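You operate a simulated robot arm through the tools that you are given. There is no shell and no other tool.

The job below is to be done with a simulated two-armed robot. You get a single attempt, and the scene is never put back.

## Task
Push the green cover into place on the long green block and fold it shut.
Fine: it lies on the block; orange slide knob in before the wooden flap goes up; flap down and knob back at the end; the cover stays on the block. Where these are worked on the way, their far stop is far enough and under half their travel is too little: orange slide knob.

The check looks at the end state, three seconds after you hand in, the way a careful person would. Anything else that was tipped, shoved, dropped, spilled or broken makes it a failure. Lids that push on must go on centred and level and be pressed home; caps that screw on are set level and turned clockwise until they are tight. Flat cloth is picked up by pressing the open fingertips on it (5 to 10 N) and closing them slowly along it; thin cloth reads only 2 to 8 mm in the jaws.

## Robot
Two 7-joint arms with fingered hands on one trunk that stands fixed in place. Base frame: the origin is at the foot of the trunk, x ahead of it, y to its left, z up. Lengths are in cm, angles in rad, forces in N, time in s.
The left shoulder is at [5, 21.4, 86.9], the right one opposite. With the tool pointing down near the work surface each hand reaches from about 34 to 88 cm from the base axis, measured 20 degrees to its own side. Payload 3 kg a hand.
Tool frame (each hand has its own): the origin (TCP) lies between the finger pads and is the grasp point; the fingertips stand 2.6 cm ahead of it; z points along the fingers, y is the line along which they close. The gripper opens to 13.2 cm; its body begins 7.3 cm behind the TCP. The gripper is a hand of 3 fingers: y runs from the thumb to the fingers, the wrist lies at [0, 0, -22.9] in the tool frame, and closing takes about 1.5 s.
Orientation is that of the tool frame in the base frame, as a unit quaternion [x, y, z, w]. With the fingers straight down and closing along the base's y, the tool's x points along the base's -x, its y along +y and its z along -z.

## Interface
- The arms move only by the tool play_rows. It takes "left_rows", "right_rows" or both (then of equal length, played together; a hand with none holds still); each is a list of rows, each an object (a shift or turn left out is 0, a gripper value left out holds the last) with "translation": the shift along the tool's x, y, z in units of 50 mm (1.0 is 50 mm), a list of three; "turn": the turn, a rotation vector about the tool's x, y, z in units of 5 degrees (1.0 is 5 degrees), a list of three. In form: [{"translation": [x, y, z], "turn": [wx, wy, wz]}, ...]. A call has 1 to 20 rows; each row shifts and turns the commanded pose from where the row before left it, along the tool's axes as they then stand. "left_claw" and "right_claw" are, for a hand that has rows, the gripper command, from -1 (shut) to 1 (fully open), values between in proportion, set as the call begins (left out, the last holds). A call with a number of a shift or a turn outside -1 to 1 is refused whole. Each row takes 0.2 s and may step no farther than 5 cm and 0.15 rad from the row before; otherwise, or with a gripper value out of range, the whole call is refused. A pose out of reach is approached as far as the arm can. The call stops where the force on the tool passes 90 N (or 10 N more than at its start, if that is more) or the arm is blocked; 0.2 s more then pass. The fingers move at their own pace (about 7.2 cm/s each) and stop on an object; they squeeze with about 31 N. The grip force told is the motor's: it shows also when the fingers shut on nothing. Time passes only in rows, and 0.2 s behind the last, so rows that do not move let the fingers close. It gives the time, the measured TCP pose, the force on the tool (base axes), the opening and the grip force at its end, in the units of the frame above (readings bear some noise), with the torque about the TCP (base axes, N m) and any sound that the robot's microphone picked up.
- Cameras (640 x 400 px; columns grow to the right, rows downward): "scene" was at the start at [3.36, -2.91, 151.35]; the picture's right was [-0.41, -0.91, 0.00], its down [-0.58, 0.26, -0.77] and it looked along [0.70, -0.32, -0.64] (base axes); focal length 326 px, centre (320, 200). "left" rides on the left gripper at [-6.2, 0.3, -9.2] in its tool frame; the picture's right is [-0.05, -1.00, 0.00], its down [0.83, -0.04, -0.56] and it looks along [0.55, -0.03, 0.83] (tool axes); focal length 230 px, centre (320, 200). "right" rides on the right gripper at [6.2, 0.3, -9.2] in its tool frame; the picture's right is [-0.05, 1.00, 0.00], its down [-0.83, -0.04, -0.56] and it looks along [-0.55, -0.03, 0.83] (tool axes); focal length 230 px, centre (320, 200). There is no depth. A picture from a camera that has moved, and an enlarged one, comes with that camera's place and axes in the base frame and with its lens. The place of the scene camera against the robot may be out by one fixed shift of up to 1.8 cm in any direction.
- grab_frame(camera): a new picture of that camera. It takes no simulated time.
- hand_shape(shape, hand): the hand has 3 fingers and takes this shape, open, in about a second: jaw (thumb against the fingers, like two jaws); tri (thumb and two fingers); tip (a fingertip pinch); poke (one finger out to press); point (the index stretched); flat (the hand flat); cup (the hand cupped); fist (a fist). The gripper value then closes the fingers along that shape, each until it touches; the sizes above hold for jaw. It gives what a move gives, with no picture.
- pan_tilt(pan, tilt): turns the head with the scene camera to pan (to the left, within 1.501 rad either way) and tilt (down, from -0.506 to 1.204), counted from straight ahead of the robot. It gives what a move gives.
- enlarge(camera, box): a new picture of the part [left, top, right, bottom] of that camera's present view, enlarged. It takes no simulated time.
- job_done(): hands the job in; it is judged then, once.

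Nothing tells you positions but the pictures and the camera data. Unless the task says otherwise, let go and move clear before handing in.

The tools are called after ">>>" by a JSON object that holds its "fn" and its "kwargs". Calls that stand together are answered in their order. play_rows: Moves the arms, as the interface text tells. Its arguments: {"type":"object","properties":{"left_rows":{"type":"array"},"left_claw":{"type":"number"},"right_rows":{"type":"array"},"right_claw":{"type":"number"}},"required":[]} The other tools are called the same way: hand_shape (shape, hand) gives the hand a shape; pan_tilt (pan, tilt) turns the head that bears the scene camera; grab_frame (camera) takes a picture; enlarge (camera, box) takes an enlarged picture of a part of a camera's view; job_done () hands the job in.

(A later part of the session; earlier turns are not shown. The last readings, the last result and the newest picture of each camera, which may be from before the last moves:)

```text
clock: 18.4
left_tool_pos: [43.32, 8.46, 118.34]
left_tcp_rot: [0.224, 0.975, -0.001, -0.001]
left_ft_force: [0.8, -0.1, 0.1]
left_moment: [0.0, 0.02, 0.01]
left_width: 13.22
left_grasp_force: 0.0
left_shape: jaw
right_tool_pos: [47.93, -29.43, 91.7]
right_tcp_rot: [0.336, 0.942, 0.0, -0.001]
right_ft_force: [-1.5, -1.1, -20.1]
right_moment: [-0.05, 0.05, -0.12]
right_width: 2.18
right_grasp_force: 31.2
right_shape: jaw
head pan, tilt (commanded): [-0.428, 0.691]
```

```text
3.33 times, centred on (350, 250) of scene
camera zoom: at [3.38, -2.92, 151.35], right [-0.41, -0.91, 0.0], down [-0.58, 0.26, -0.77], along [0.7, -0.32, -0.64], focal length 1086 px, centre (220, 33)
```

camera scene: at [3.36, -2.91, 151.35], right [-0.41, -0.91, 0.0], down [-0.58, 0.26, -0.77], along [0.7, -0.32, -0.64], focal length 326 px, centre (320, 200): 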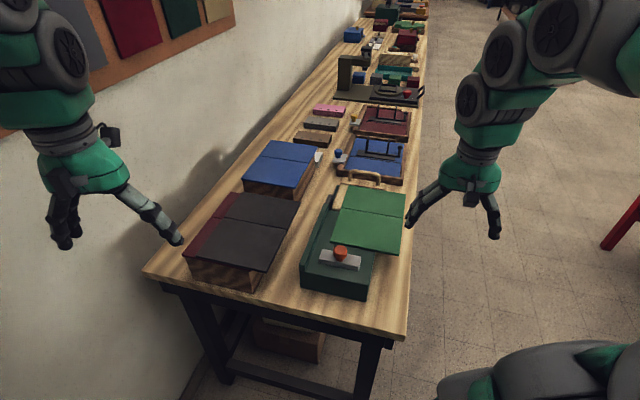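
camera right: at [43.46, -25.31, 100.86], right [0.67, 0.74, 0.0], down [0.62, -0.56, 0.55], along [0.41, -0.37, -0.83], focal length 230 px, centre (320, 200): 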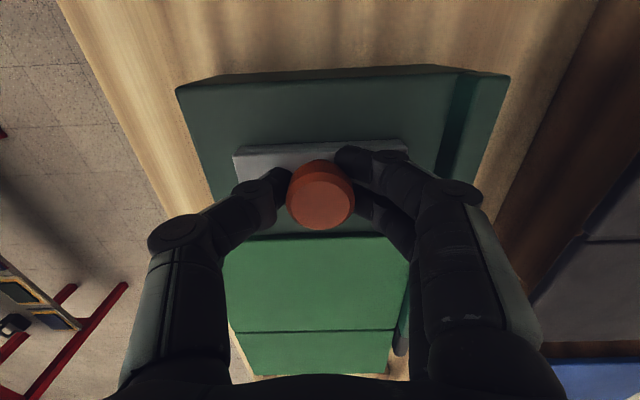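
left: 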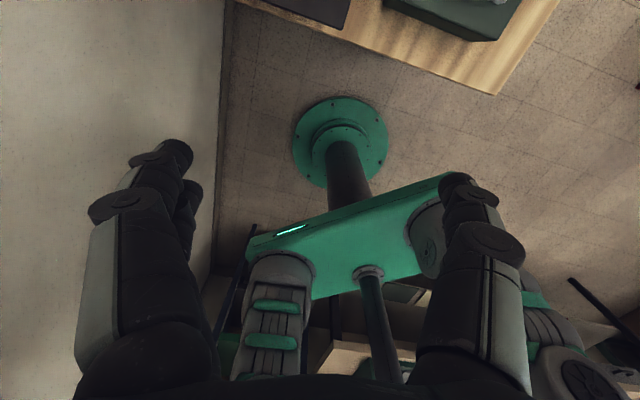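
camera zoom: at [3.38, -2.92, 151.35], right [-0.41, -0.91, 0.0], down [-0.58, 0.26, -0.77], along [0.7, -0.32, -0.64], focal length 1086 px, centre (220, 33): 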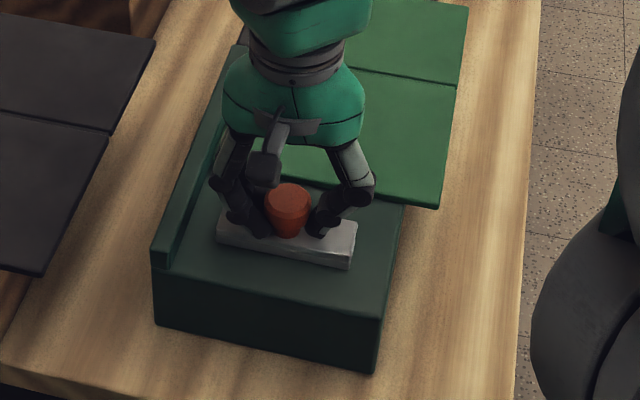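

The fingers grip under the knob's cap (2.2 cm) with a downward pull of 20 N, so I'll ease down slightly and then try sliding it forward toward the cover in small steps.

>>> {"fn": "play_rows", "kwargs": {"right_rows": [{"translation": [0, 0, 0.04]}, {"translation": [-0.1, 0, 0]}, {"translation": [-0.1, 0, 0]}, {"translation": [0, 0, 0]}]}}

>>> {"fn": "grab_frame", "kwargs": {"camera": "right"}}

>>> {"fn": "enlarge", "kwargs": {"camera": "scene", "box": [290, 190, 410, 310]}}

```text
clock: 19.4
left_tool_pos: [43.13, 8.42, 118.45]
left_tcp_rot: [0.224, 0.974, 0.001, 0.001]
left_ft_force: [0.6, 0.0, 0.8]
left_moment: [0.01, 0.0, 0.03]
left_width: 13.19
left_grasp_force: 0.1
left_shape: jaw
right_tool_pos: [48.86, -30.11, 91.44]
right_tcp_rot: [0.336, 0.942, -0.001, 0.0]
right_ft_force: [-2.6, -3.2, -2.7]
right_moment: [-0.13, 0.11, -0.09]
right_width: 2.11
right_grasp_force: 31.4
right_shape: jaw
head pan, tilt (commanded): [-0.428, 0.691]
```

```text
taken
camera right: at [44.26, -25.96, 100.69], right [0.67, 0.74, 0.0], down [0.61, -0.56, 0.56], along [0.41, -0.37, -0.83], focal length 230 px, centre (320, 200)
```

right: 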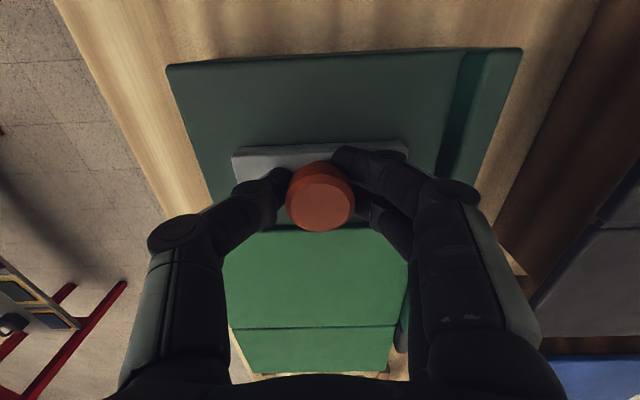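

```text
3.33 times, centred on (350, 250) of scene
camera zoom: at [3.36, -2.91, 151.35], right [-0.41, -0.91, 0.0], down [-0.58, 0.26, -0.77], along [0.7, -0.32, -0.64], focal length 1086 px, centre (220, 33)
```

zoom: 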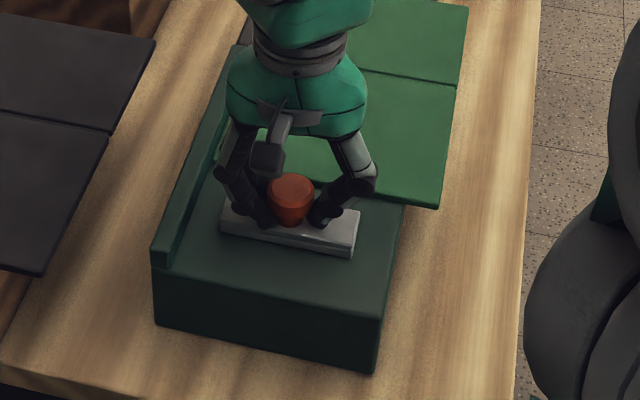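

The plate and knob slide together toward the cover with little force. I'll continue forward, checking before the plate reaches the cover's edge.

>>> {"fn": "play_rows", "kwargs": {"right_rows": [{"translation": [-0.1, 0, 0]}, {"translation": [-0.1, 0, 0]}, {"translation": [-0.1, 0, 0]}, {"translation": [-0.1, 0, 0]}, {"translation": [0, 0, 0]}]}}

>>> {"fn": "enlarge", "kwargs": {"camera": "scene", "box": [300, 200, 400, 300]}}

>>> {"fn": "grab_frame", "kwargs": {"camera": "right"}}

```text
clock: 20.6
left_tool_pos: [43.21, 8.36, 118.51]
left_tcp_rot: [0.224, 0.975, 0.0, 0.0]
left_ft_force: [1.0, -0.2, 0.4]
left_moment: [0.0, -0.01, -0.02]
left_width: 13.19
left_grasp_force: 0.0
left_shape: jaw
right_tool_pos: [50.29, -31.25, 91.43]
right_tcp_rot: [0.336, 0.942, 0.0, 0.0]
right_ft_force: [-7.2, -8.0, -3.0]
right_moment: [-0.22, 0.16, -0.1]
right_width: 2.15
right_grasp_force: 31.4
right_shape: jaw
head pan, tilt (commanded): [-0.428, 0.691]
```

```text
4.00 times, centred on (350, 250) of scene
camera zoom: at [3.35, -2.92, 151.35], right [-0.41, -0.91, 0.0], down [-0.58, 0.26, -0.77], along [0.7, -0.32, -0.64], focal length 1304 px, centre (200, 0)
```

zoom: 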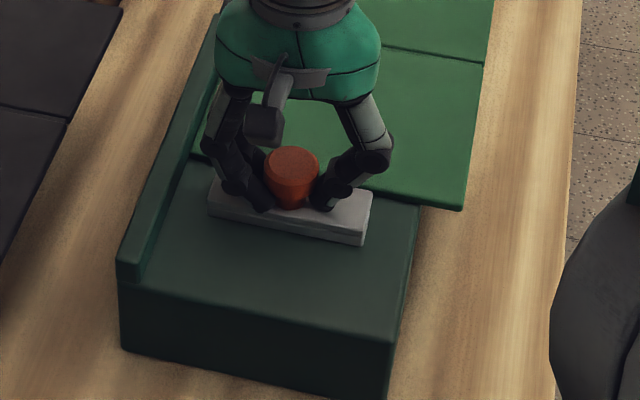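

```text
taken
camera right: at [45.76, -27.14, 100.64], right [0.67, 0.74, 0.0], down [0.62, -0.56, 0.55], along [0.41, -0.37, -0.83], focal length 230 px, centre (320, 200)
```

right: 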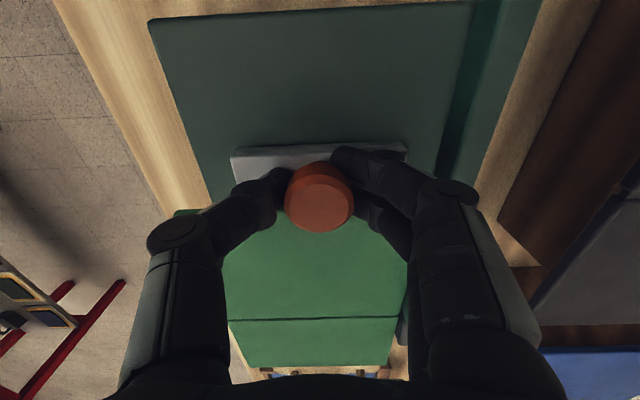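

The plate is nearly at the cover's edge, but a sideways load of about 11 N has built up across the slide. I'll relieve that with a tiny sideways correction before going on, and look closely at the plate/cover gap.

>>> {"fn": "play_rows", "kwargs": {"right_rows": [{"translation": [0, -0.02, 0]}, {"translation": [0, 0, 0]}]}}

>>> {"fn": "enlarge", "kwargs": {"camera": "scene", "box": [320, 215, 400, 275]}}

>>> {"fn": "enlarge", "kwargs": {"camera": "right", "box": [160, 100, 480, 300]}}

```text
clock: 21.2
left_tool_pos: [43.21, 8.68, 118.36]
left_tcp_rot: [0.223, 0.975, 0.0, 0.001]
left_ft_force: [-0.1, 0.0, -0.6]
left_moment: [0.01, 0.02, 0.01]
left_width: 13.18
left_grasp_force: 0.1
left_shape: jaw
right_tool_pos: [50.21, -31.24, 91.39]
right_tcp_rot: [0.336, 0.942, 0.0, 0.0]
right_ft_force: [-2.9, -1.7, -5.1]
right_moment: [-0.14, 0.13, -0.09]
right_width: 2.12
right_grasp_force: 30.5
right_shape: jaw
head pan, tilt (commanded): [-0.428, 0.691]
```

```text
6.67 times, centred on (360, 245) of scene
camera zoom: at [3.36, -2.91, 151.35], right [-0.41, -0.91, 0.0], down [-0.58, 0.26, -0.77], along [0.7, -0.32, -0.64], focal length 2173 px, centre (53, -100)
```

zoom: 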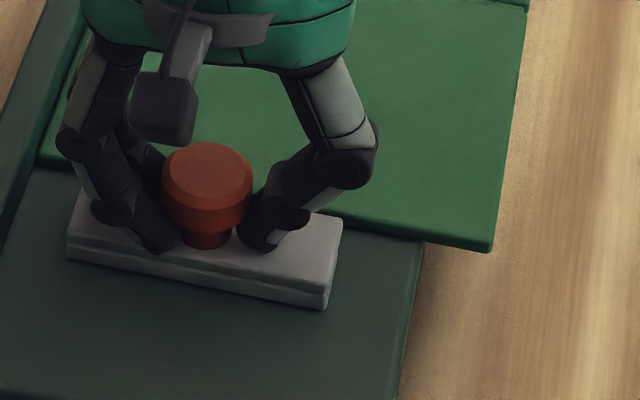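

```text
2.00 times, centred on (320, 200) of right
camera zoom: at [45.76, -27.2, 100.64], right [0.67, 0.74, 0.0], down [0.62, -0.56, 0.55], along [0.41, -0.37, -0.83], focal length 460 px, centre (320, 200)
```

zoom: 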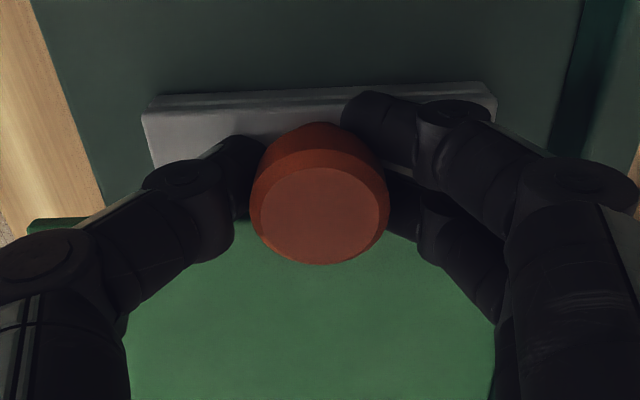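

The sideways load dropped, so the slide axis is about 2° off my travel direction; I'll compensate. I'll creep forward and watch whether the plate rides over the cover's edge rather than shoving it.

>>> {"fn": "play_rows", "kwargs": {"right_rows": [{"translation": [-0.06, -0.003, 0]}, {"translation": [-0.06, -0.003, 0]}, {"translation": [0, 0, 0]}]}}

>>> {"fn": "enlarge", "kwargs": {"camera": "scene", "box": [320, 215, 400, 275]}}

```text
clock: 22.0
left_tool_pos: [43.18, 8.53, 118.41]
left_tcp_rot: [0.224, 0.975, 0.0, 0.0]
left_ft_force: [-0.2, 0.2, -0.4]
left_moment: [-0.01, 0.0, -0.01]
left_width: 13.18
left_grasp_force: 0.0
left_shape: jaw
right_tool_pos: [50.63, -31.66, 91.44]
right_tcp_rot: [0.336, 0.942, 0.0, 0.0]
right_ft_force: [-0.5, -0.2, -12.0]
right_moment: [-0.13, 0.09, -0.08]
right_width: 2.06
right_grasp_force: 31.0
right_shape: jaw
head pan, tilt (commanded): [-0.428, 0.691]
```

```text
6.67 times, centred on (360, 245) of scene
camera zoom: at [3.37, -2.91, 151.35], right [-0.41, -0.91, 0.0], down [-0.58, 0.26, -0.77], along [0.7, -0.32, -0.64], focal length 2173 px, centre (53, -100)
```

zoom: 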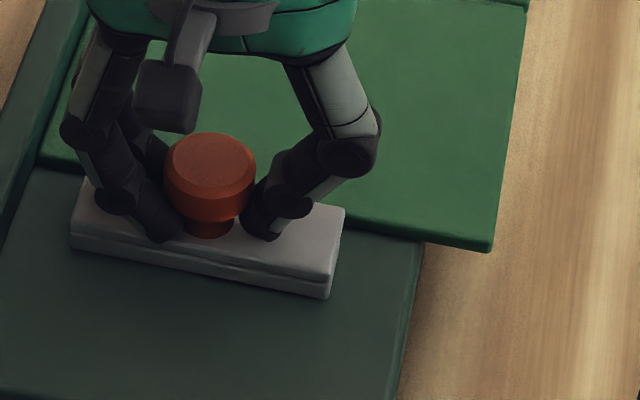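

No resistance and the cover has not moved, so the plate is riding over its edge as a clamp. Continuing forward gently toward the far stop.

>>> {"fn": "play_rows", "kwargs": {"right_rows": [{"translation": [-0.08, -0.004, 0.02]}, {"translation": [-0.08, -0.004, 0]}, {"translation": [0, 0, 0]}]}}

>>> {"fn": "enlarge", "kwargs": {"camera": "scene", "box": [320, 215, 400, 275]}}

```text
clock: 22.8
left_tool_pos: [43.09, 8.55, 118.44]
left_tcp_rot: [0.224, 0.975, -0.001, -0.001]
left_ft_force: [-0.2, 0.0, 0.8]
left_moment: [0.03, 0.0, 0.0]
left_width: 13.17
left_grasp_force: 0.0
left_shape: jaw
right_tool_pos: [51.28, -32.21, 91.27]
right_tcp_rot: [0.337, 0.941, 0.0, -0.001]
right_ft_force: [-5.9, 1.4, 6.4]
right_moment: [-0.11, 0.17, -0.11]
right_width: 2.17
right_grasp_force: 30.9
right_shape: jaw
head pan, tilt (commanded): [-0.428, 0.691]
```

```text
6.67 times, centred on (360, 245) of scene
camera zoom: at [3.34, -2.9, 151.35], right [-0.41, -0.91, 0.0], down [-0.58, 0.26, -0.77], along [0.7, -0.32, -0.64], focal length 2173 px, centre (53, -100)
```

zoom: 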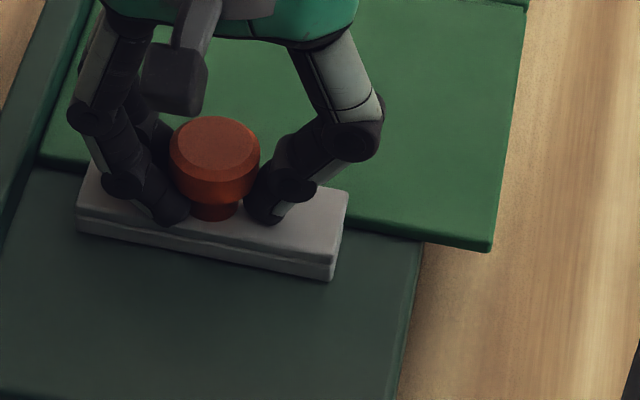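

The plate now overlaps the cover by about a centimetre and a light 5 N resistance has appeared. A bit further to find the stop.

>>> {"fn": "play_rows", "kwargs": {"right_rows": [{"translation": [-0.06, -0.003, -0.01]}, {"translation": [-0.04, -0.002, 0]}, {"translation": [0, 0, 0]}]}}

>>> {"fn": "enlarge", "kwargs": {"camera": "scene", "box": [320, 215, 400, 275]}}

```text
clock: 23.6
left_tool_pos: [43.13, 8.51, 118.41]
left_tcp_rot: [0.224, 0.975, 0.0, 0.0]
left_ft_force: [0.5, 0.2, -0.7]
left_moment: [-0.04, -0.01, -0.01]
left_width: 13.2
left_grasp_force: 0.1
left_shape: jaw
right_tool_pos: [51.46, -32.48, 91.31]
right_tcp_rot: [0.336, 0.942, 0.0, -0.002]
right_ft_force: [-37.6, 27.0, 8.8]
right_moment: [0.09, 0.79, 0.0]
right_width: 2.21
right_grasp_force: 30.6
right_shape: jaw
head pan, tilt (commanded): [-0.428, 0.691]
```

```text
6.67 times, centred on (360, 245) of scene
camera zoom: at [3.29, -2.86, 151.35], right [-0.41, -0.91, 0.0], down [-0.58, 0.26, -0.77], along [0.7, -0.32, -0.64], focal length 2173 px, centre (53, -100)
```

zoom: 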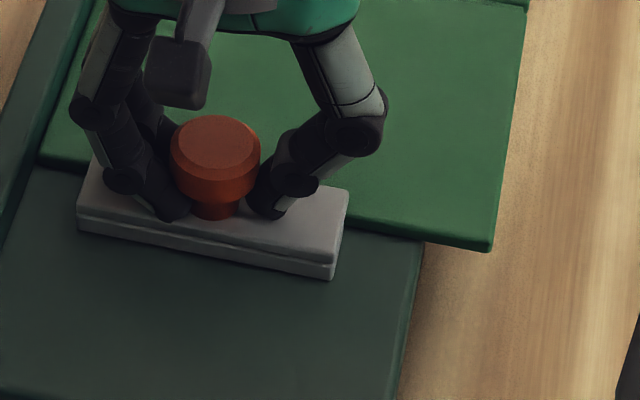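

The force jumped to 46 N without further plate motion, so the knob is at its far stop. I'll relax the push, open to 7 cm, and lift straight up.

>>> {"fn": "play_rows", "kwargs": {"right_rows": [{"translation": [0.09, 0, 0]}, {"translation": [0, 0, 0]}]}}

>>> {"fn": "play_rows", "kwargs": {"right_rows": [{"translation": [0, 0, 0]}, {"translation": [0, 0, 0]}, {"translation": [0, 0, 0]}, {"translation": [0, 0, 0]}], "right_claw": 0.06}}

>>> {"fn": "play_rows", "kwargs": {"right_rows": [{"translation": [0, 0, -0.4]}, {"translation": [0, 0, -0.8]}, {"translation": [0, 0, -1]}, {"translation": [0, 0, -1]}, {"translation": [0, 0, -1]}, {"translation": [0, 0, 0]}]}}

>>> {"fn": "grab_frame", "kwargs": {"camera": "right"}}

>>> {"fn": "enlarge", "kwargs": {"camera": "scene", "box": [290, 150, 450, 310]}}

```text
clock: 24.2
left_tool_pos: [43.31, 8.55, 118.35]
left_tcp_rot: [0.224, 0.975, 0.0, -0.001]
left_ft_force: [0.1, -0.5, -0.5]
left_moment: [0.0, 0.01, -0.01]
left_width: 13.21
left_grasp_force: 0.0
left_shape: jaw
right_tool_pos: [51.44, -32.44, 91.42]
right_tcp_rot: [0.336, 0.942, 0.0, 0.001]
right_ft_force: [-10.8, 6.7, -21.4]
right_moment: [-0.01, 0.23, -0.14]
right_width: 2.11
right_grasp_force: 31.1
right_shape: jaw
head pan, tilt (commanded): [-0.428, 0.691]
```

```text
clock: 25.2
left_tool_pos: [43.21, 8.49, 118.44]
left_tcp_rot: [0.224, 0.975, 0.0, 0.0]
left_ft_force: [0.2, 0.1, 0.8]
left_moment: [0.03, 0.01, 0.01]
left_width: 13.19
left_grasp_force: 0.0
left_shape: jaw
right_tool_pos: [51.44, -32.37, 91.46]
right_tcp_rot: [0.336, 0.942, 0.0, -0.001]
right_ft_force: [0.2, 0.1, 0.6]
right_moment: [0.04, -0.04, -0.03]
right_width: 6.93
right_grasp_force: 0.0
right_shape: jaw
head pan, tilt (commanded): [-0.428, 0.691]
```

```text
clock: 26.6
left_tool_pos: [43.13, 8.48, 118.28]
left_tcp_rot: [0.224, 0.975, 0.0, 0.0]
left_ft_force: [0.0, 0.4, 0.6]
left_moment: [0.01, 0.03, 0.02]
left_width: 13.22
left_grasp_force: 0.0
left_shape: jaw
right_tool_pos: [51.48, -32.31, 112.59]
right_tcp_rot: [0.336, 0.942, 0.0, -0.001]
right_ft_force: [0.8, -1.0, 0.3]
right_moment: [0.02, -0.01, 0.0]
right_width: 6.98
right_grasp_force: 0.1
right_shape: jaw
head pan, tilt (commanded): [-0.428, 0.691]
```

```text
taken
camera right: at [46.97, -28.22, 121.76], right [0.67, 0.74, 0.0], down [0.62, -0.56, 0.55], along [0.41, -0.37, -0.83], focal length 230 px, centre (320, 200)
```

right: 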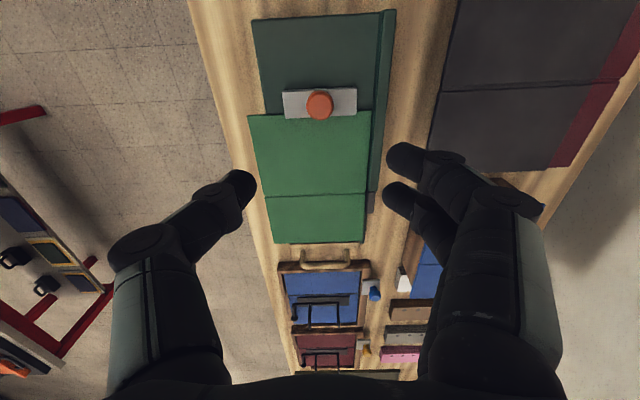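

```text
2.50 times, centred on (370, 230) of scene
camera zoom: at [3.36, -2.91, 151.35], right [-0.41, -0.91, 0.0], down [-0.58, 0.26, -0.77], along [0.7, -0.32, -0.64], focal length 815 px, centre (195, 125)
```

zoom: 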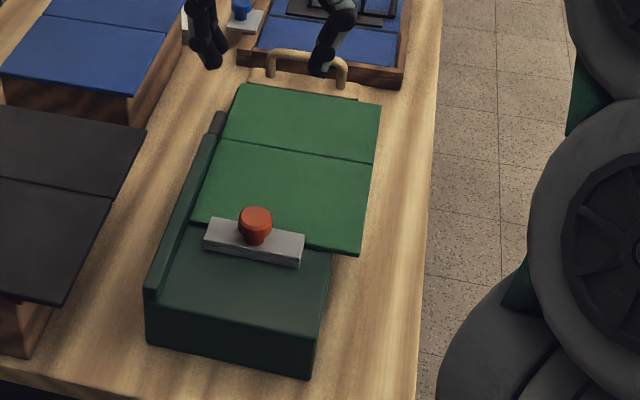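

The knob is in and the plate clamps the cover's near edge. Now I'll measure the wooden flap's handle more exactly.

>>> {"fn": "enlarge", "kwargs": {"camera": "right", "box": [250, 180, 410, 280]}}

>>> {"fn": "enlarge", "kwargs": {"camera": "scene", "box": [330, 160, 400, 210]}}

```text
4.00 times, centred on (330, 230) of right
camera zoom: at [46.97, -28.22, 121.76], right [0.67, 0.74, 0.0], down [0.62, -0.56, 0.55], along [0.41, -0.37, -0.83], focal length 920 px, centre (280, 80)
```

zoom: 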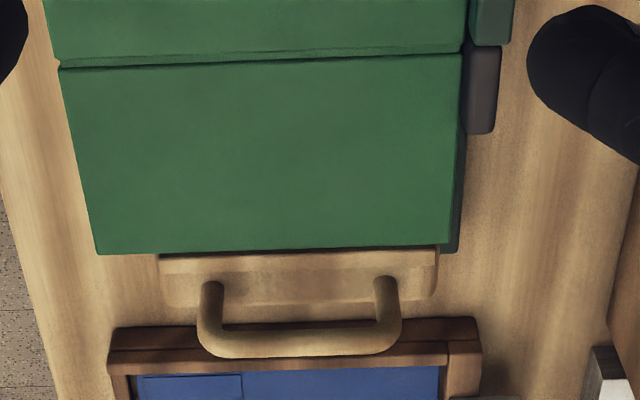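

```text
8.00 times, centred on (365, 185) of scene
camera zoom: at [3.36, -2.91, 151.35], right [-0.41, -0.91, 0.0], down [-0.58, 0.26, -0.77], along [0.7, -0.32, -0.64], focal length 2607 px, centre (-40, 320)
```

zoom: 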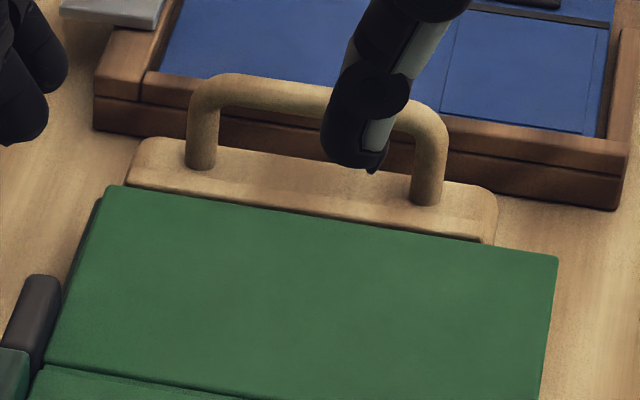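

The handle bar is at about 16 cm beyond the crease, roughly 3.7 cm above the flap, running across the block. I need the fingers to close along the block's length, so I'll raise a bit and rotate the right hand 90° about the vertical in free air.

>>> {"fn": "play_rows", "kwargs": {"right_rows": [{"translation": [0, 0, -0.5], "turn": [0, 0, -1]}, {"turn": [0, 0, -1]}, {"turn": [0, 0, -1]}, {"turn": [0, 0, -1]}, {"turn": [0, 0, -1]}, {"turn": [0, 0, -1]}, {"turn": [0, 0, -1]}, {"turn": [0, 0, -1]}, {"turn": [0, 0, -1]}, {"turn": [0, 0, -1]}, {"turn": [0, 0, -1]}, {"turn": [0, 0, -1]}, {"turn": [0, 0, -1]}, {"turn": [0, 0, -1]}, {"turn": [0, 0, -1]}, {"turn": [0, 0, -1]}, {"turn": [0, 0, -1]}, {"turn": [0, 0, -1]}, {"turn": [0, 0, 0]}]}}

>>> {"fn": "grab_frame", "kwargs": {"camera": "scene"}}

>>> {"fn": "grab_frame", "kwargs": {"camera": "right"}}

```text
clock: 30.6
left_tool_pos: [43.28, 8.49, 118.5]
left_tcp_rot: [0.224, 0.974, -0.001, 0.0]
left_ft_force: [0.1, -0.3, 0.4]
left_moment: [0.02, 0.02, 0.01]
left_width: 13.18
left_grasp_force: 0.0
left_shape: jaw
right_tool_pos: [51.38, -32.35, 114.82]
right_tcp_rot: [-0.428, 0.904, 0.001, 0.001]
right_ft_force: [-0.4, 0.4, 0.5]
right_moment: [0.0, -0.03, 0.01]
right_width: 6.96
right_grasp_force: 0.0
right_shape: jaw
head pan, tilt (commanded): [-0.428, 0.691]
```

```text
taken
camera scene: at [3.36, -2.91, 151.35], right [-0.41, -0.91, 0.0], down [-0.58, 0.26, -0.77], along [0.7, -0.32, -0.64], focal length 326 px, centre (320, 200)
```

scene: 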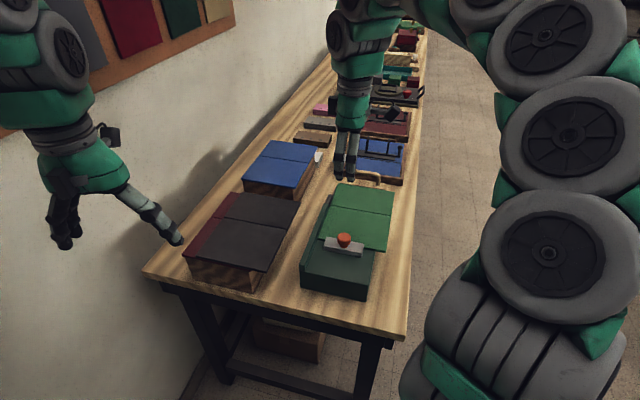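

```text
taken
camera right: at [47.22, -36.91, 124.09], right [-0.74, 0.67, 0.0], down [0.56, 0.62, 0.56], along [0.37, 0.41, -0.83], focal length 230 px, centre (320, 200)
```

right: 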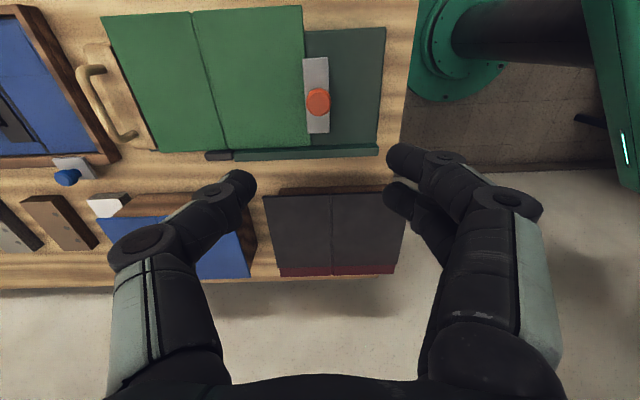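

The rotation worked; the fingers now close along the block's length. Next I'll come down to z≈100 and tilt the hand 20° forward so the far handle stays within reach.

>>> {"fn": "play_rows", "kwargs": {"right_rows": [{"translation": [0.1, 0, 0.98]}, {"translation": [0, 0, 0.98]}, {"translation": [0, 0, 0.98]}, {"turn": [1, 0, 0]}, {"turn": [1, 0, 0]}, {"turn": [1, 0, 0]}, {"turn": [1, 0, 0]}, {"turn": [0, 0, 0]}]}}

```text
clock: 32.4
left_tool_pos: [43.13, 8.52, 118.33]
left_tcp_rot: [0.224, 0.975, 0.0, -0.001]
left_ft_force: [0.4, -0.5, -0.1]
left_moment: [-0.01, 0.03, -0.02]
left_width: 13.2
left_grasp_force: 0.0
left_shape: jaw
right_tool_pos: [51.07, -32.77, 100.23]
right_tcp_rot: [-0.421, 0.89, -0.157, 0.074]
right_ft_force: [-0.6, 0.4, -0.3]
right_moment: [-0.04, -0.01, -0.02]
right_width: 6.98
right_grasp_force: 0.2
right_shape: jaw
head pan, tilt (commanded): [-0.428, 0.691]
```

The tilt is correct. I'll travel forward to hover behind and above the handle, narrowing the fingers to about 4 cm.

>>> {"fn": "play_rows", "kwargs": {"right_rows": [{"translation": [0, -0.94, 0.34]}, {"translation": [0, -0.94, 0.34]}, {"translation": [0, -0.94, 0.34]}, {"translation": [0, -0.94, 0.34]}, {"translation": [0, -0.94, 0.34]}, {"translation": [0, -0.5, 0.18]}, {"translation": [0, 0, 0]}], "right_claw": -0.39}}

>>> {"fn": "grab_frame", "kwargs": {"camera": "right"}}

>>> {"fn": "enlarge", "kwargs": {"camera": "scene", "box": [310, 110, 430, 230]}}

```text
clock: 34.0
left_tool_pos: [43.16, 8.56, 118.42]
left_tcp_rot: [0.224, 0.975, 0.0, 0.0]
left_ft_force: [0.4, 0.6, -0.3]
left_moment: [-0.04, 0.01, 0.0]
left_width: 13.21
left_grasp_force: 0.0
left_shape: jaw
right_tool_pos: [72.33, -50.31, 100.12]
right_tcp_rot: [-0.421, 0.89, -0.157, 0.074]
right_ft_force: [-0.2, -0.1, -0.2]
right_moment: [0.01, 0.02, 0.01]
right_width: 4.05
right_grasp_force: 0.1
right_shape: jaw
head pan, tilt (commanded): [-0.428, 0.691]
```

```text
taken
camera right: at [65.72, -52.98, 108.71], right [-0.69, 0.64, -0.34], down [0.41, 0.74, 0.54], along [0.59, 0.23, -0.77], focal length 230 px, centre (320, 200)
```

right: 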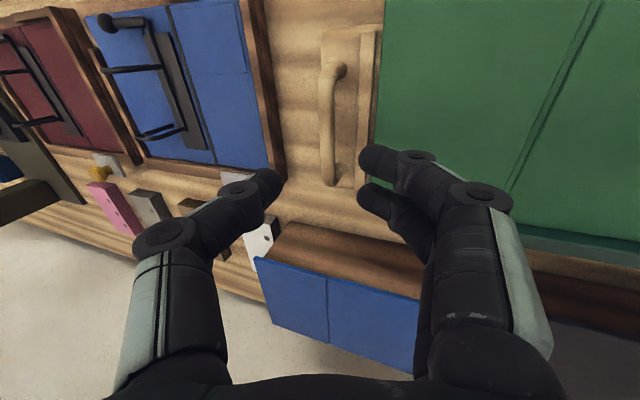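

```text
3.33 times, centred on (370, 170) of scene
camera zoom: at [3.36, -2.91, 151.35], right [-0.41, -0.91, 0.0], down [-0.58, 0.26, -0.77], along [0.7, -0.32, -0.64], focal length 1086 px, centre (153, 300)
```

zoom: 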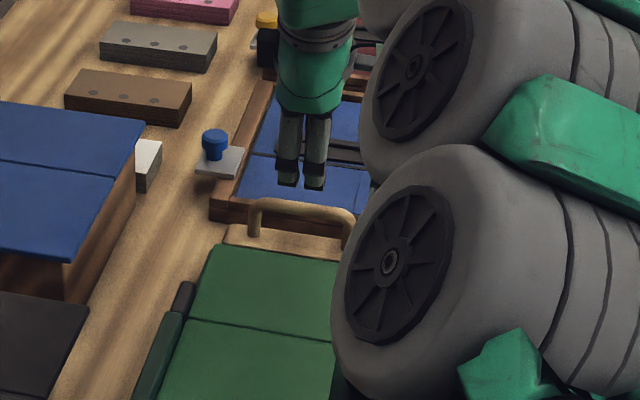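

The hand hovers above the handle with the bar visible between thumb and fingers. I'll enlarge to refine the bar's position before descending.

>>> {"fn": "enlarge", "kwargs": {"camera": "right", "box": [260, 20, 420, 220]}}

```text
2.00 times, centred on (340, 120) of right
camera zoom: at [65.72, -52.98, 108.71], right [-0.69, 0.64, -0.34], down [0.41, 0.74, 0.54], along [0.59, 0.23, -0.77], focal length 460 px, centre (280, 360)
```

zoom: 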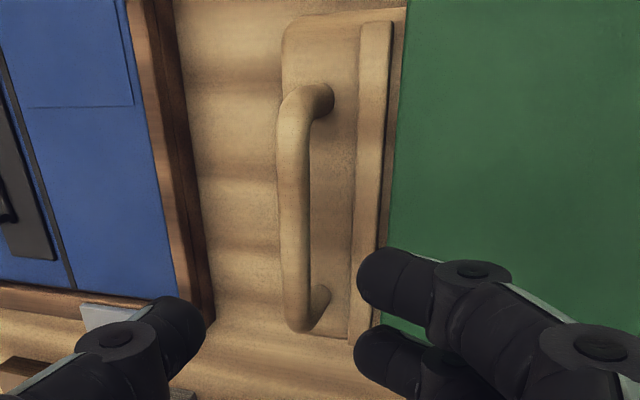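

The bar is near 90.6 along the axis at z≈90.8. I'll descend along the tool in stages, stopping just above the bar to verify.

>>> {"fn": "play_rows", "kwargs": {"right_rows": [{"translation": [0.02, 0.06, 0.5]}, {"translation": [0.02, 0.06, 0.5]}, {"translation": [0, 0, 0.2]}, {"translation": [0, 0, 0]}]}}

>>> {"fn": "grab_frame", "kwargs": {"camera": "right"}}

>>> {"fn": "enlarge", "kwargs": {"camera": "scene", "box": [330, 130, 410, 210]}}

```text
clock: 35.0
left_tool_pos: [43.18, 8.52, 118.51]
left_tcp_rot: [0.224, 0.975, 0.0, 0.0]
left_ft_force: [-0.8, -0.9, -0.5]
left_moment: [0.04, -0.02, 0.0]
left_width: 13.18
left_grasp_force: 0.0
left_shape: jaw
right_tool_pos: [73.25, -51.46, 94.33]
right_tcp_rot: [-0.421, 0.89, -0.157, 0.075]
right_ft_force: [-0.3, 0.0, -0.4]
right_moment: [-0.01, 0.01, 0.01]
right_width: 4.05
right_grasp_force: 0.1
right_shape: jaw
head pan, tilt (commanded): [-0.428, 0.691]
```

```text
taken
camera right: at [66.76, -54.06, 102.92], right [-0.69, 0.64, -0.34], down [0.41, 0.74, 0.54], along [0.59, 0.23, -0.77], focal length 230 px, centre (320, 200)
```

right: 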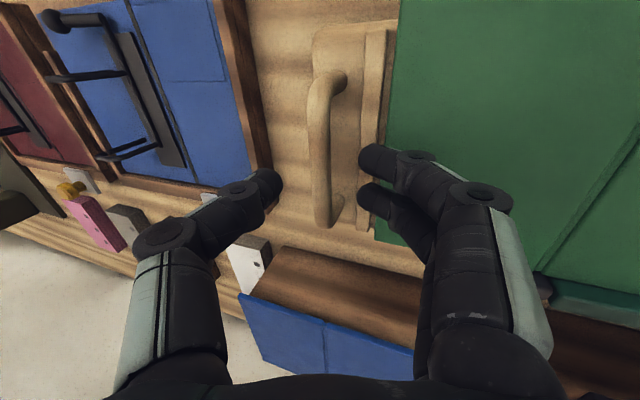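

```text
5.00 times, centred on (370, 170) of scene
camera zoom: at [3.36, -2.91, 151.35], right [-0.41, -0.91, 0.0], down [-0.58, 0.26, -0.77], along [0.7, -0.32, -0.64], focal length 1630 px, centre (70, 350)
```

zoom: 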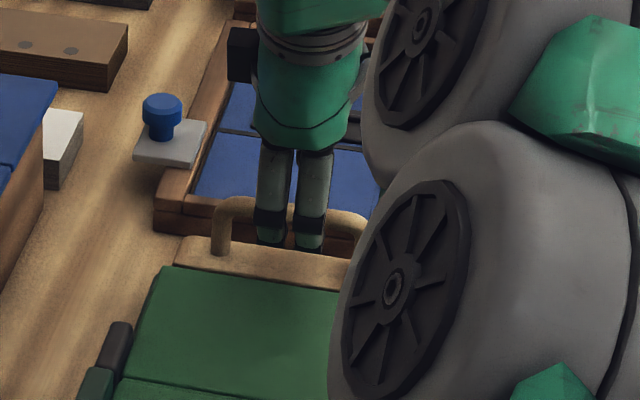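

The bar is centred between thumb and fingers. I'll descend the remaining 2.5 cm slowly and check the force before closing.

>>> {"fn": "play_rows", "kwargs": {"right_rows": [{"translation": [0, 0, 0.2]}, {"translation": [0, 0, 0.2]}, {"translation": [0, 0, 0.1]}, {"translation": [0, 0, 0]}]}}

>>> {"fn": "enlarge", "kwargs": {"camera": "right", "box": [220, 60, 460, 260]}}

```text
clock: 36.0
left_tool_pos: [43.29, 8.51, 118.36]
left_tcp_rot: [0.224, 0.975, 0.0, -0.001]
left_ft_force: [-0.3, 0.5, -0.8]
left_moment: [0.03, -0.01, 0.02]
left_width: 13.2
left_grasp_force: 0.2
left_shape: jaw
right_tool_pos: [74.05, -51.94, 91.97]
right_tcp_rot: [-0.421, 0.89, -0.157, 0.074]
right_ft_force: [-0.4, -0.1, 0.4]
right_moment: [-0.02, 0.02, 0.0]
right_width: 4.04
right_grasp_force: 0.1
right_shape: jaw
head pan, tilt (commanded): [-0.428, 0.691]
```

```text
2.00 times, centred on (340, 160) of right
camera zoom: at [67.53, -54.49, 100.58], right [-0.69, 0.64, -0.34], down [0.41, 0.74, 0.54], along [0.59, 0.23, -0.77], focal length 460 px, centre (280, 280)
```

zoom: 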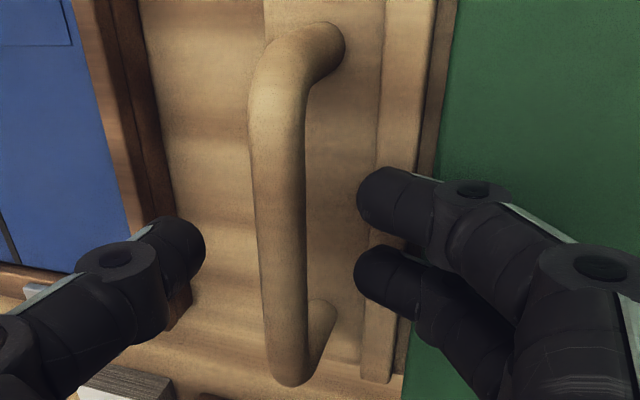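

The bar sits centred between the pads, about 1.2 cm ahead of the TCP. I'll go 3 mm deeper and close on it.

>>> {"fn": "play_rows", "kwargs": {"right_rows": [{"translation": [0, 0, 0.06]}, {"translation": [0, 0, 0]}]}}

>>> {"fn": "play_rows", "kwargs": {"right_rows": [{"translation": [0, 0, 0]}, {"translation": [0, 0, 0]}, {"translation": [0, 0, 0]}, {"translation": [0, 0, 0]}, {"translation": [0, 0, 0]}], "right_claw": -1}}

>>> {"fn": "enlarge", "kwargs": {"camera": "right", "box": [220, 60, 460, 260]}}

>>> {"fn": "enlarge", "kwargs": {"camera": "scene", "box": [310, 130, 430, 260]}}

```text
clock: 36.6
left_tool_pos: [43.17, 8.56, 118.4]
left_tcp_rot: [0.225, 0.974, 0.0, 0.0]
left_ft_force: [-0.9, -0.7, 0.4]
left_moment: [0.0, 0.0, 0.04]
left_width: 13.19
left_grasp_force: 0.1
left_shape: jaw
right_tool_pos: [74.23, -51.86, 91.76]
right_tcp_rot: [-0.421, 0.891, -0.156, 0.074]
right_ft_force: [0.0, 0.2, 1.5]
right_moment: [0.0, -0.03, -0.01]
right_width: 4.06
right_grasp_force: 0.1
right_shape: jaw
head pan, tilt (commanded): [-0.428, 0.691]
```

```text
clock: 37.8
left_tool_pos: [43.27, 8.51, 118.38]
left_tcp_rot: [0.224, 0.975, 0.0, 0.0]
left_ft_force: [-0.9, 0.2, -0.3]
left_moment: [-0.01, 0.0, -0.01]
left_width: 13.22
left_grasp_force: 0.1
left_shape: jaw
right_tool_pos: [74.18, -51.91, 91.63]
right_tcp_rot: [-0.421, 0.89, -0.158, 0.074]
right_ft_force: [10.6, -9.6, 0.1]
right_moment: [-0.05, -0.03, 0.01]
right_width: 0.0
right_grasp_force: 30.7
right_shape: jaw
head pan, tilt (commanded): [-0.428, 0.691]
```

```text
2.00 times, centred on (340, 160) of right
camera zoom: at [67.64, -54.52, 100.27], right [-0.69, 0.64, -0.34], down [0.41, 0.74, 0.54], along [0.59, 0.23, -0.77], focal length 460 px, centre (280, 280)
```

zoom: 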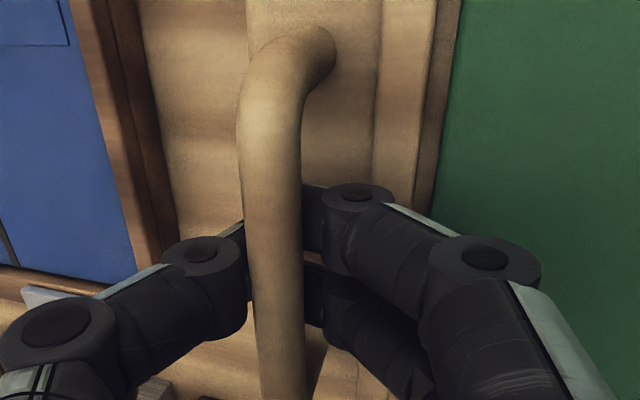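

```text
3.08 times, centred on (370, 195) of scene
camera zoom: at [3.38, -2.92, 151.35], right [-0.41, -0.91, 0.0], down [-0.58, 0.26, -0.77], along [0.7, -0.32, -0.64], focal length 1003 px, centre (166, 215)
```

zoom: 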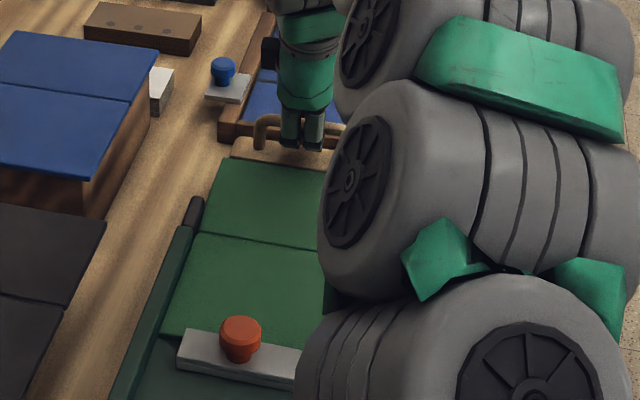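

The fingers have closed under the bar, so it is hooked and caged, which lets it turn in my grip. I'll begin lifting the flap along its hinge arc by about 10°, and check forces.

>>> {"fn": "play_rows", "kwargs": {"right_rows": [{"translation": [0, -0.02, 0]}, {"translation": [0, -0.003, -0.271], "turn": [0.7, 0, 0]}, {"translation": [0, 0.003, -0.272], "turn": [0.7, 0, 0]}, {"translation": [0, 0, 0]}]}}

>>> {"fn": "grab_frame", "kwargs": {"camera": "right"}}

>>> {"fn": "enlarge", "kwargs": {"camera": "scene", "box": [310, 110, 430, 260]}}

```text
clock: 38.8
left_tool_pos: [43.31, 8.48, 118.37]
left_tcp_rot: [0.224, 0.975, 0.0, 0.0]
left_ft_force: [0.3, -0.5, -0.4]
left_moment: [0.02, 0.01, 0.02]
left_width: 13.19
left_grasp_force: 0.0
left_shape: jaw
right_tool_pos: [73.42, -51.33, 94.29]
right_tcp_rot: [-0.416, 0.879, -0.212, 0.1]
right_ft_force: [7.5, -8.6, 0.5]
right_moment: [-0.07, -0.02, -0.03]
right_width: 0.01
right_grasp_force: 31.3
right_shape: jaw
head pan, tilt (commanded): [-0.428, 0.691]
```

```text
taken
camera right: at [66.16, -53.29, 102.4], right [-0.65, 0.6, -0.45], down [0.36, 0.78, 0.51], along [0.66, 0.17, -0.73], focal length 230 px, centre (320, 200)
```

right: 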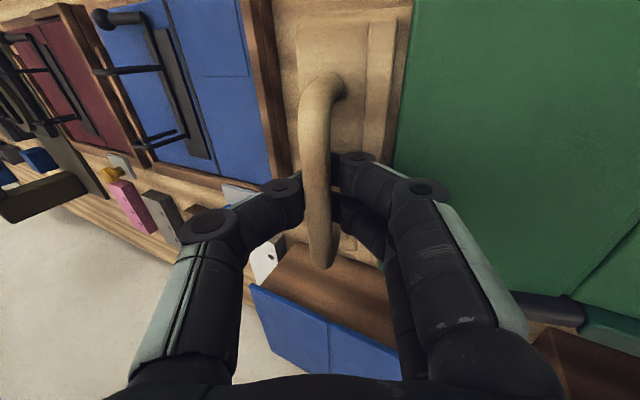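

```text
2.67 times, centred on (370, 185) of scene
camera zoom: at [3.37, -2.92, 151.35], right [-0.41, -0.91, 0.0], down [-0.58, 0.26, -0.77], along [0.7, -0.32, -0.64], focal length 869 px, centre (187, 240)
```

zoom: 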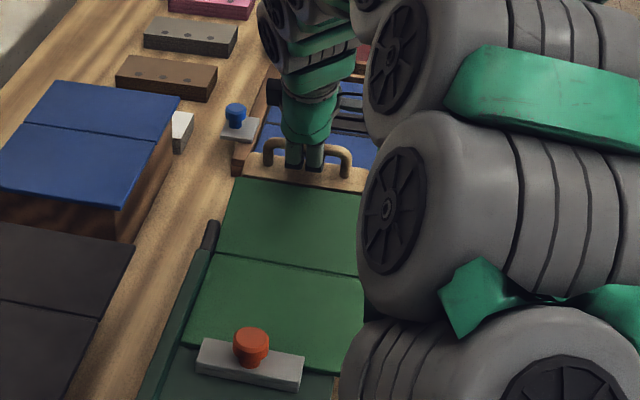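

Checking whether the flap has actually come up with the hand before lifting more.

>>> {"fn": "enlarge", "kwargs": {"camera": "scene", "box": [335, 150, 395, 230]}}

>>> {"fn": "enlarge", "kwargs": {"camera": "right", "box": [220, 0, 460, 280]}}

```text
5.00 times, centred on (365, 190) of scene
camera zoom: at [3.37, -2.92, 151.35], right [-0.41, -0.91, 0.0], down [-0.58, 0.26, -0.77], along [0.7, -0.32, -0.64], focal length 1630 px, centre (95, 250)
```

zoom: 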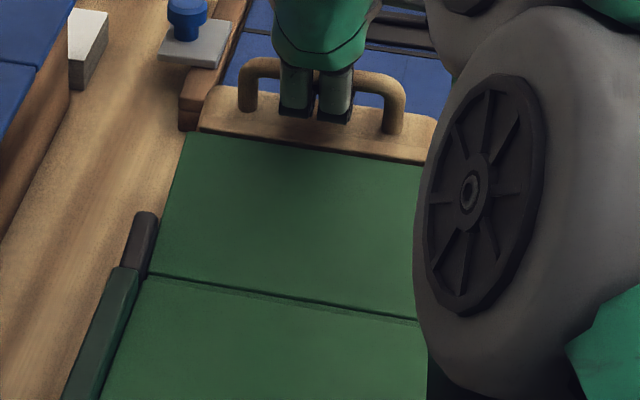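

```text
1.43 times, centred on (340, 140) of right
camera zoom: at [66.16, -53.29, 102.4], right [-0.65, 0.6, -0.45], down [0.36, 0.78, 0.51], along [0.66, 0.17, -0.73], focal length 329 px, centre (291, 286)
```

zoom: 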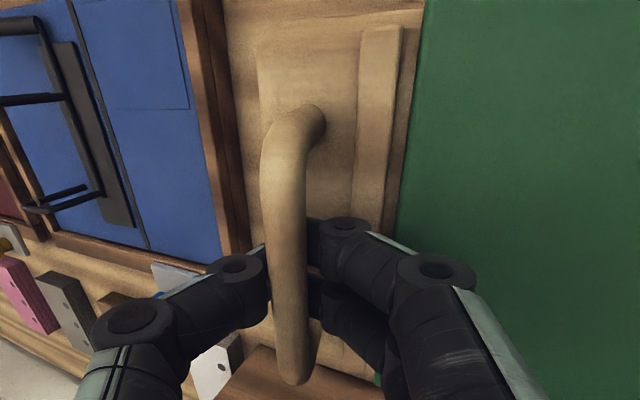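

The flap is rising with the hand and the cover's far panel with it. I'll continue along the arc to about 30°.

>>> {"fn": "play_rows", "kwargs": {"right_rows": [{"translation": [0, -0.01, -0.271], "turn": [0.7, 0, 0]}, {"translation": [0, 0.015, -0.272], "turn": [0.7, 0, 0]}, {"translation": [0, 0.025, -0.271], "turn": [0.7, 0, 0]}, {"translation": [0, 0.031, -0.271], "turn": [0.7, 0, 0]}, {"translation": [0, 0, 0]}]}}

>>> {"fn": "enlarge", "kwargs": {"camera": "scene", "box": [300, 110, 430, 270]}}

>>> {"fn": "grab_frame", "kwargs": {"camera": "right"}}

```text
clock: 40.0
left_tool_pos: [43.26, 8.56, 118.43]
left_tcp_rot: [0.225, 0.974, 0.0, 0.0]
left_ft_force: [0.3, 0.4, 0.4]
left_moment: [0.01, -0.01, 0.0]
left_width: 13.21
left_grasp_force: 0.0
left_shape: jaw
right_tool_pos: [70.89, -49.41, 98.78]
right_tcp_rot: [-0.401, 0.847, -0.316, 0.15]
right_ft_force: [17.5, -7.8, 11.7]
right_moment: [-0.04, -0.05, 0.01]
right_width: 0.0
right_grasp_force: 30.9
right_shape: jaw
head pan, tilt (commanded): [-0.428, 0.691]
```

```text
2.50 times, centred on (365, 190) of scene
camera zoom: at [3.37, -2.91, 151.35], right [-0.41, -0.91, 0.0], down [-0.58, 0.26, -0.77], along [0.7, -0.32, -0.64], focal length 815 px, centre (208, 225)
```

zoom: 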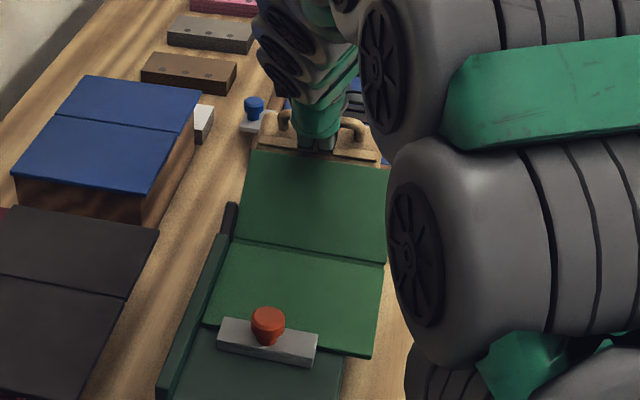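

```text
taken
camera right: at [62.21, -50.16, 105.53], right [-0.55, 0.52, -0.66], down [0.27, 0.85, 0.45], along [0.79, 0.07, -0.61], focal length 230 px, centre (320, 200)
```

right: 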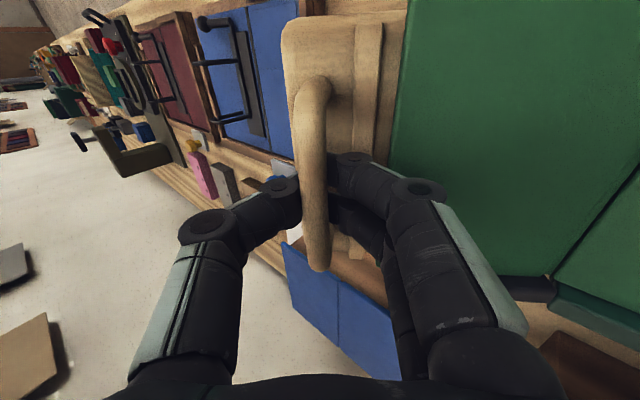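

The force shows I'm tracking slightly inside the true arc (about 20 N outward), so I'll ease outward a little and continue to about 50°.

>>> {"fn": "play_rows", "kwargs": {"right_rows": [{"translation": [0, -0.01, -0.276], "turn": [0.7, 0, 0]}, {"translation": [0, 0.036, -0.273], "turn": [0.7, 0, 0]}, {"translation": [0, 0.05, -0.273], "turn": [0.7, 0, 0]}, {"translation": [0, 0.061, -0.274], "turn": [0.7, 0, 0]}, {"translation": [0, 0, 0]}]}}

>>> {"fn": "enlarge", "kwargs": {"camera": "scene", "box": [300, 110, 430, 270]}}

>>> {"fn": "grab_frame", "kwargs": {"camera": "right"}}

```text
clock: 41.2
left_tool_pos: [43.14, 8.56, 118.43]
left_tcp_rot: [0.224, 0.975, 0.0, 0.001]
left_ft_force: [0.5, -0.4, -0.6]
left_moment: [0.01, -0.01, 0.03]
left_width: 13.18
left_grasp_force: 0.1
left_shape: jaw
right_tool_pos: [67.5, -46.66, 101.82]
right_tcp_rot: [-0.379, 0.802, -0.417, 0.198]
right_ft_force: [7.7, -3.7, 9.6]
right_moment: [-0.03, -0.02, 0.02]
right_width: 0.0
right_grasp_force: 30.6
right_shape: jaw
head pan, tilt (commanded): [-0.428, 0.691]
```

```text
2.50 times, centred on (365, 190) of scene
camera zoom: at [3.36, -2.91, 151.35], right [-0.41, -0.91, 0.0], down [-0.58, 0.26, -0.77], along [0.7, -0.32, -0.64], focal length 815 px, centre (208, 225)
```

zoom: 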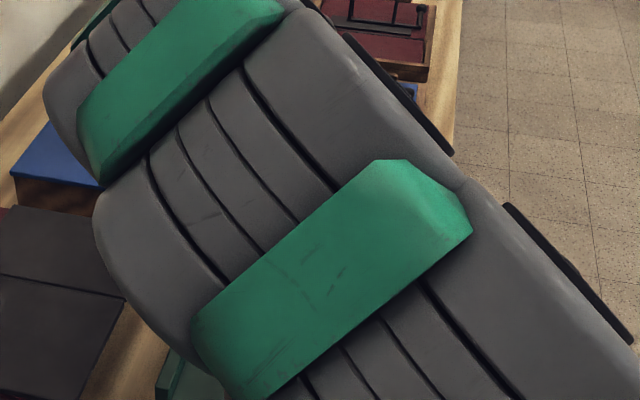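

```text
taken
camera right: at [57.72, -46.49, 107.05], right [-0.41, 0.4, -0.82], down [0.19, 0.91, 0.35], along [0.89, -0.01, -0.45], focal length 230 px, centre (320, 200)
```

right: 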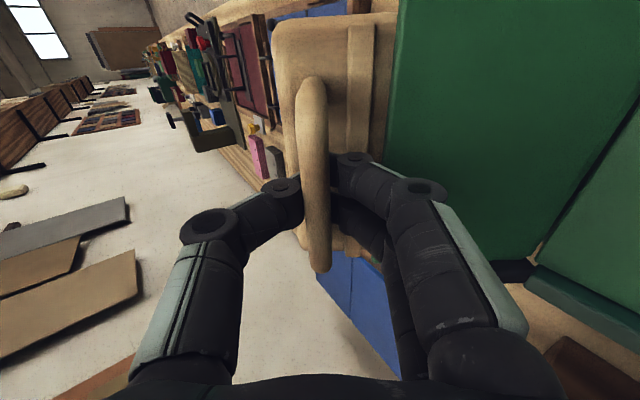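

The flap is at roughly 50°, but the forearm has swung into the scene camera's view. I'll look at the full picture to make sure the elbow is clear of things.

>>> {"fn": "grab_frame", "kwargs": {"camera": "scene"}}

>>> {"fn": "grab_frame", "kwargs": {"camera": "left"}}

```text
taken
camera scene: at [3.36, -2.91, 151.35], right [-0.41, -0.91, 0.0], down [-0.58, 0.26, -0.77], along [0.7, -0.32, -0.64], focal length 326 px, centre (320, 200)
```

scene: 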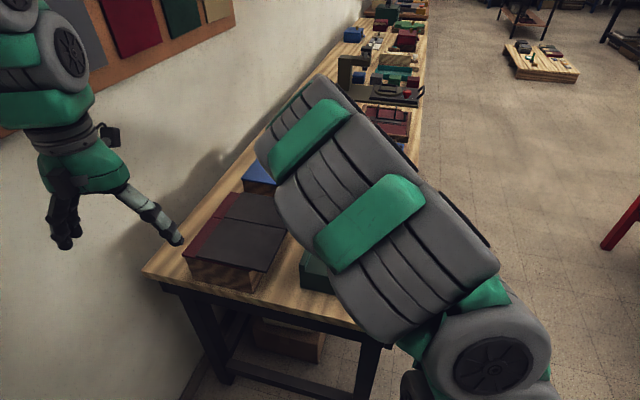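

```text
taken
camera left: at [48.82, 6.15, 127.71], right [-0.39, -0.92, 0.0], down [-0.77, 0.32, 0.56], along [-0.51, 0.22, -0.83], focal length 230 px, centre (320, 200)
```

left: 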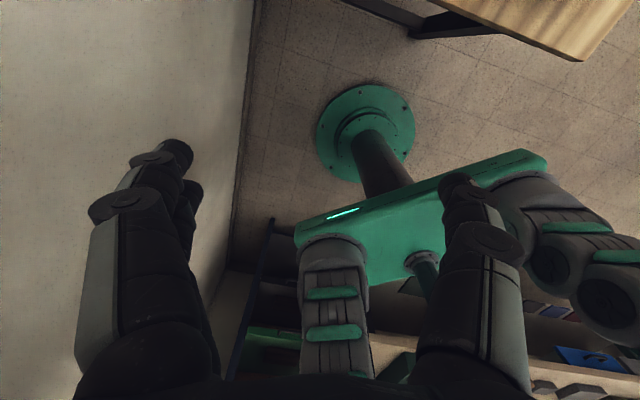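

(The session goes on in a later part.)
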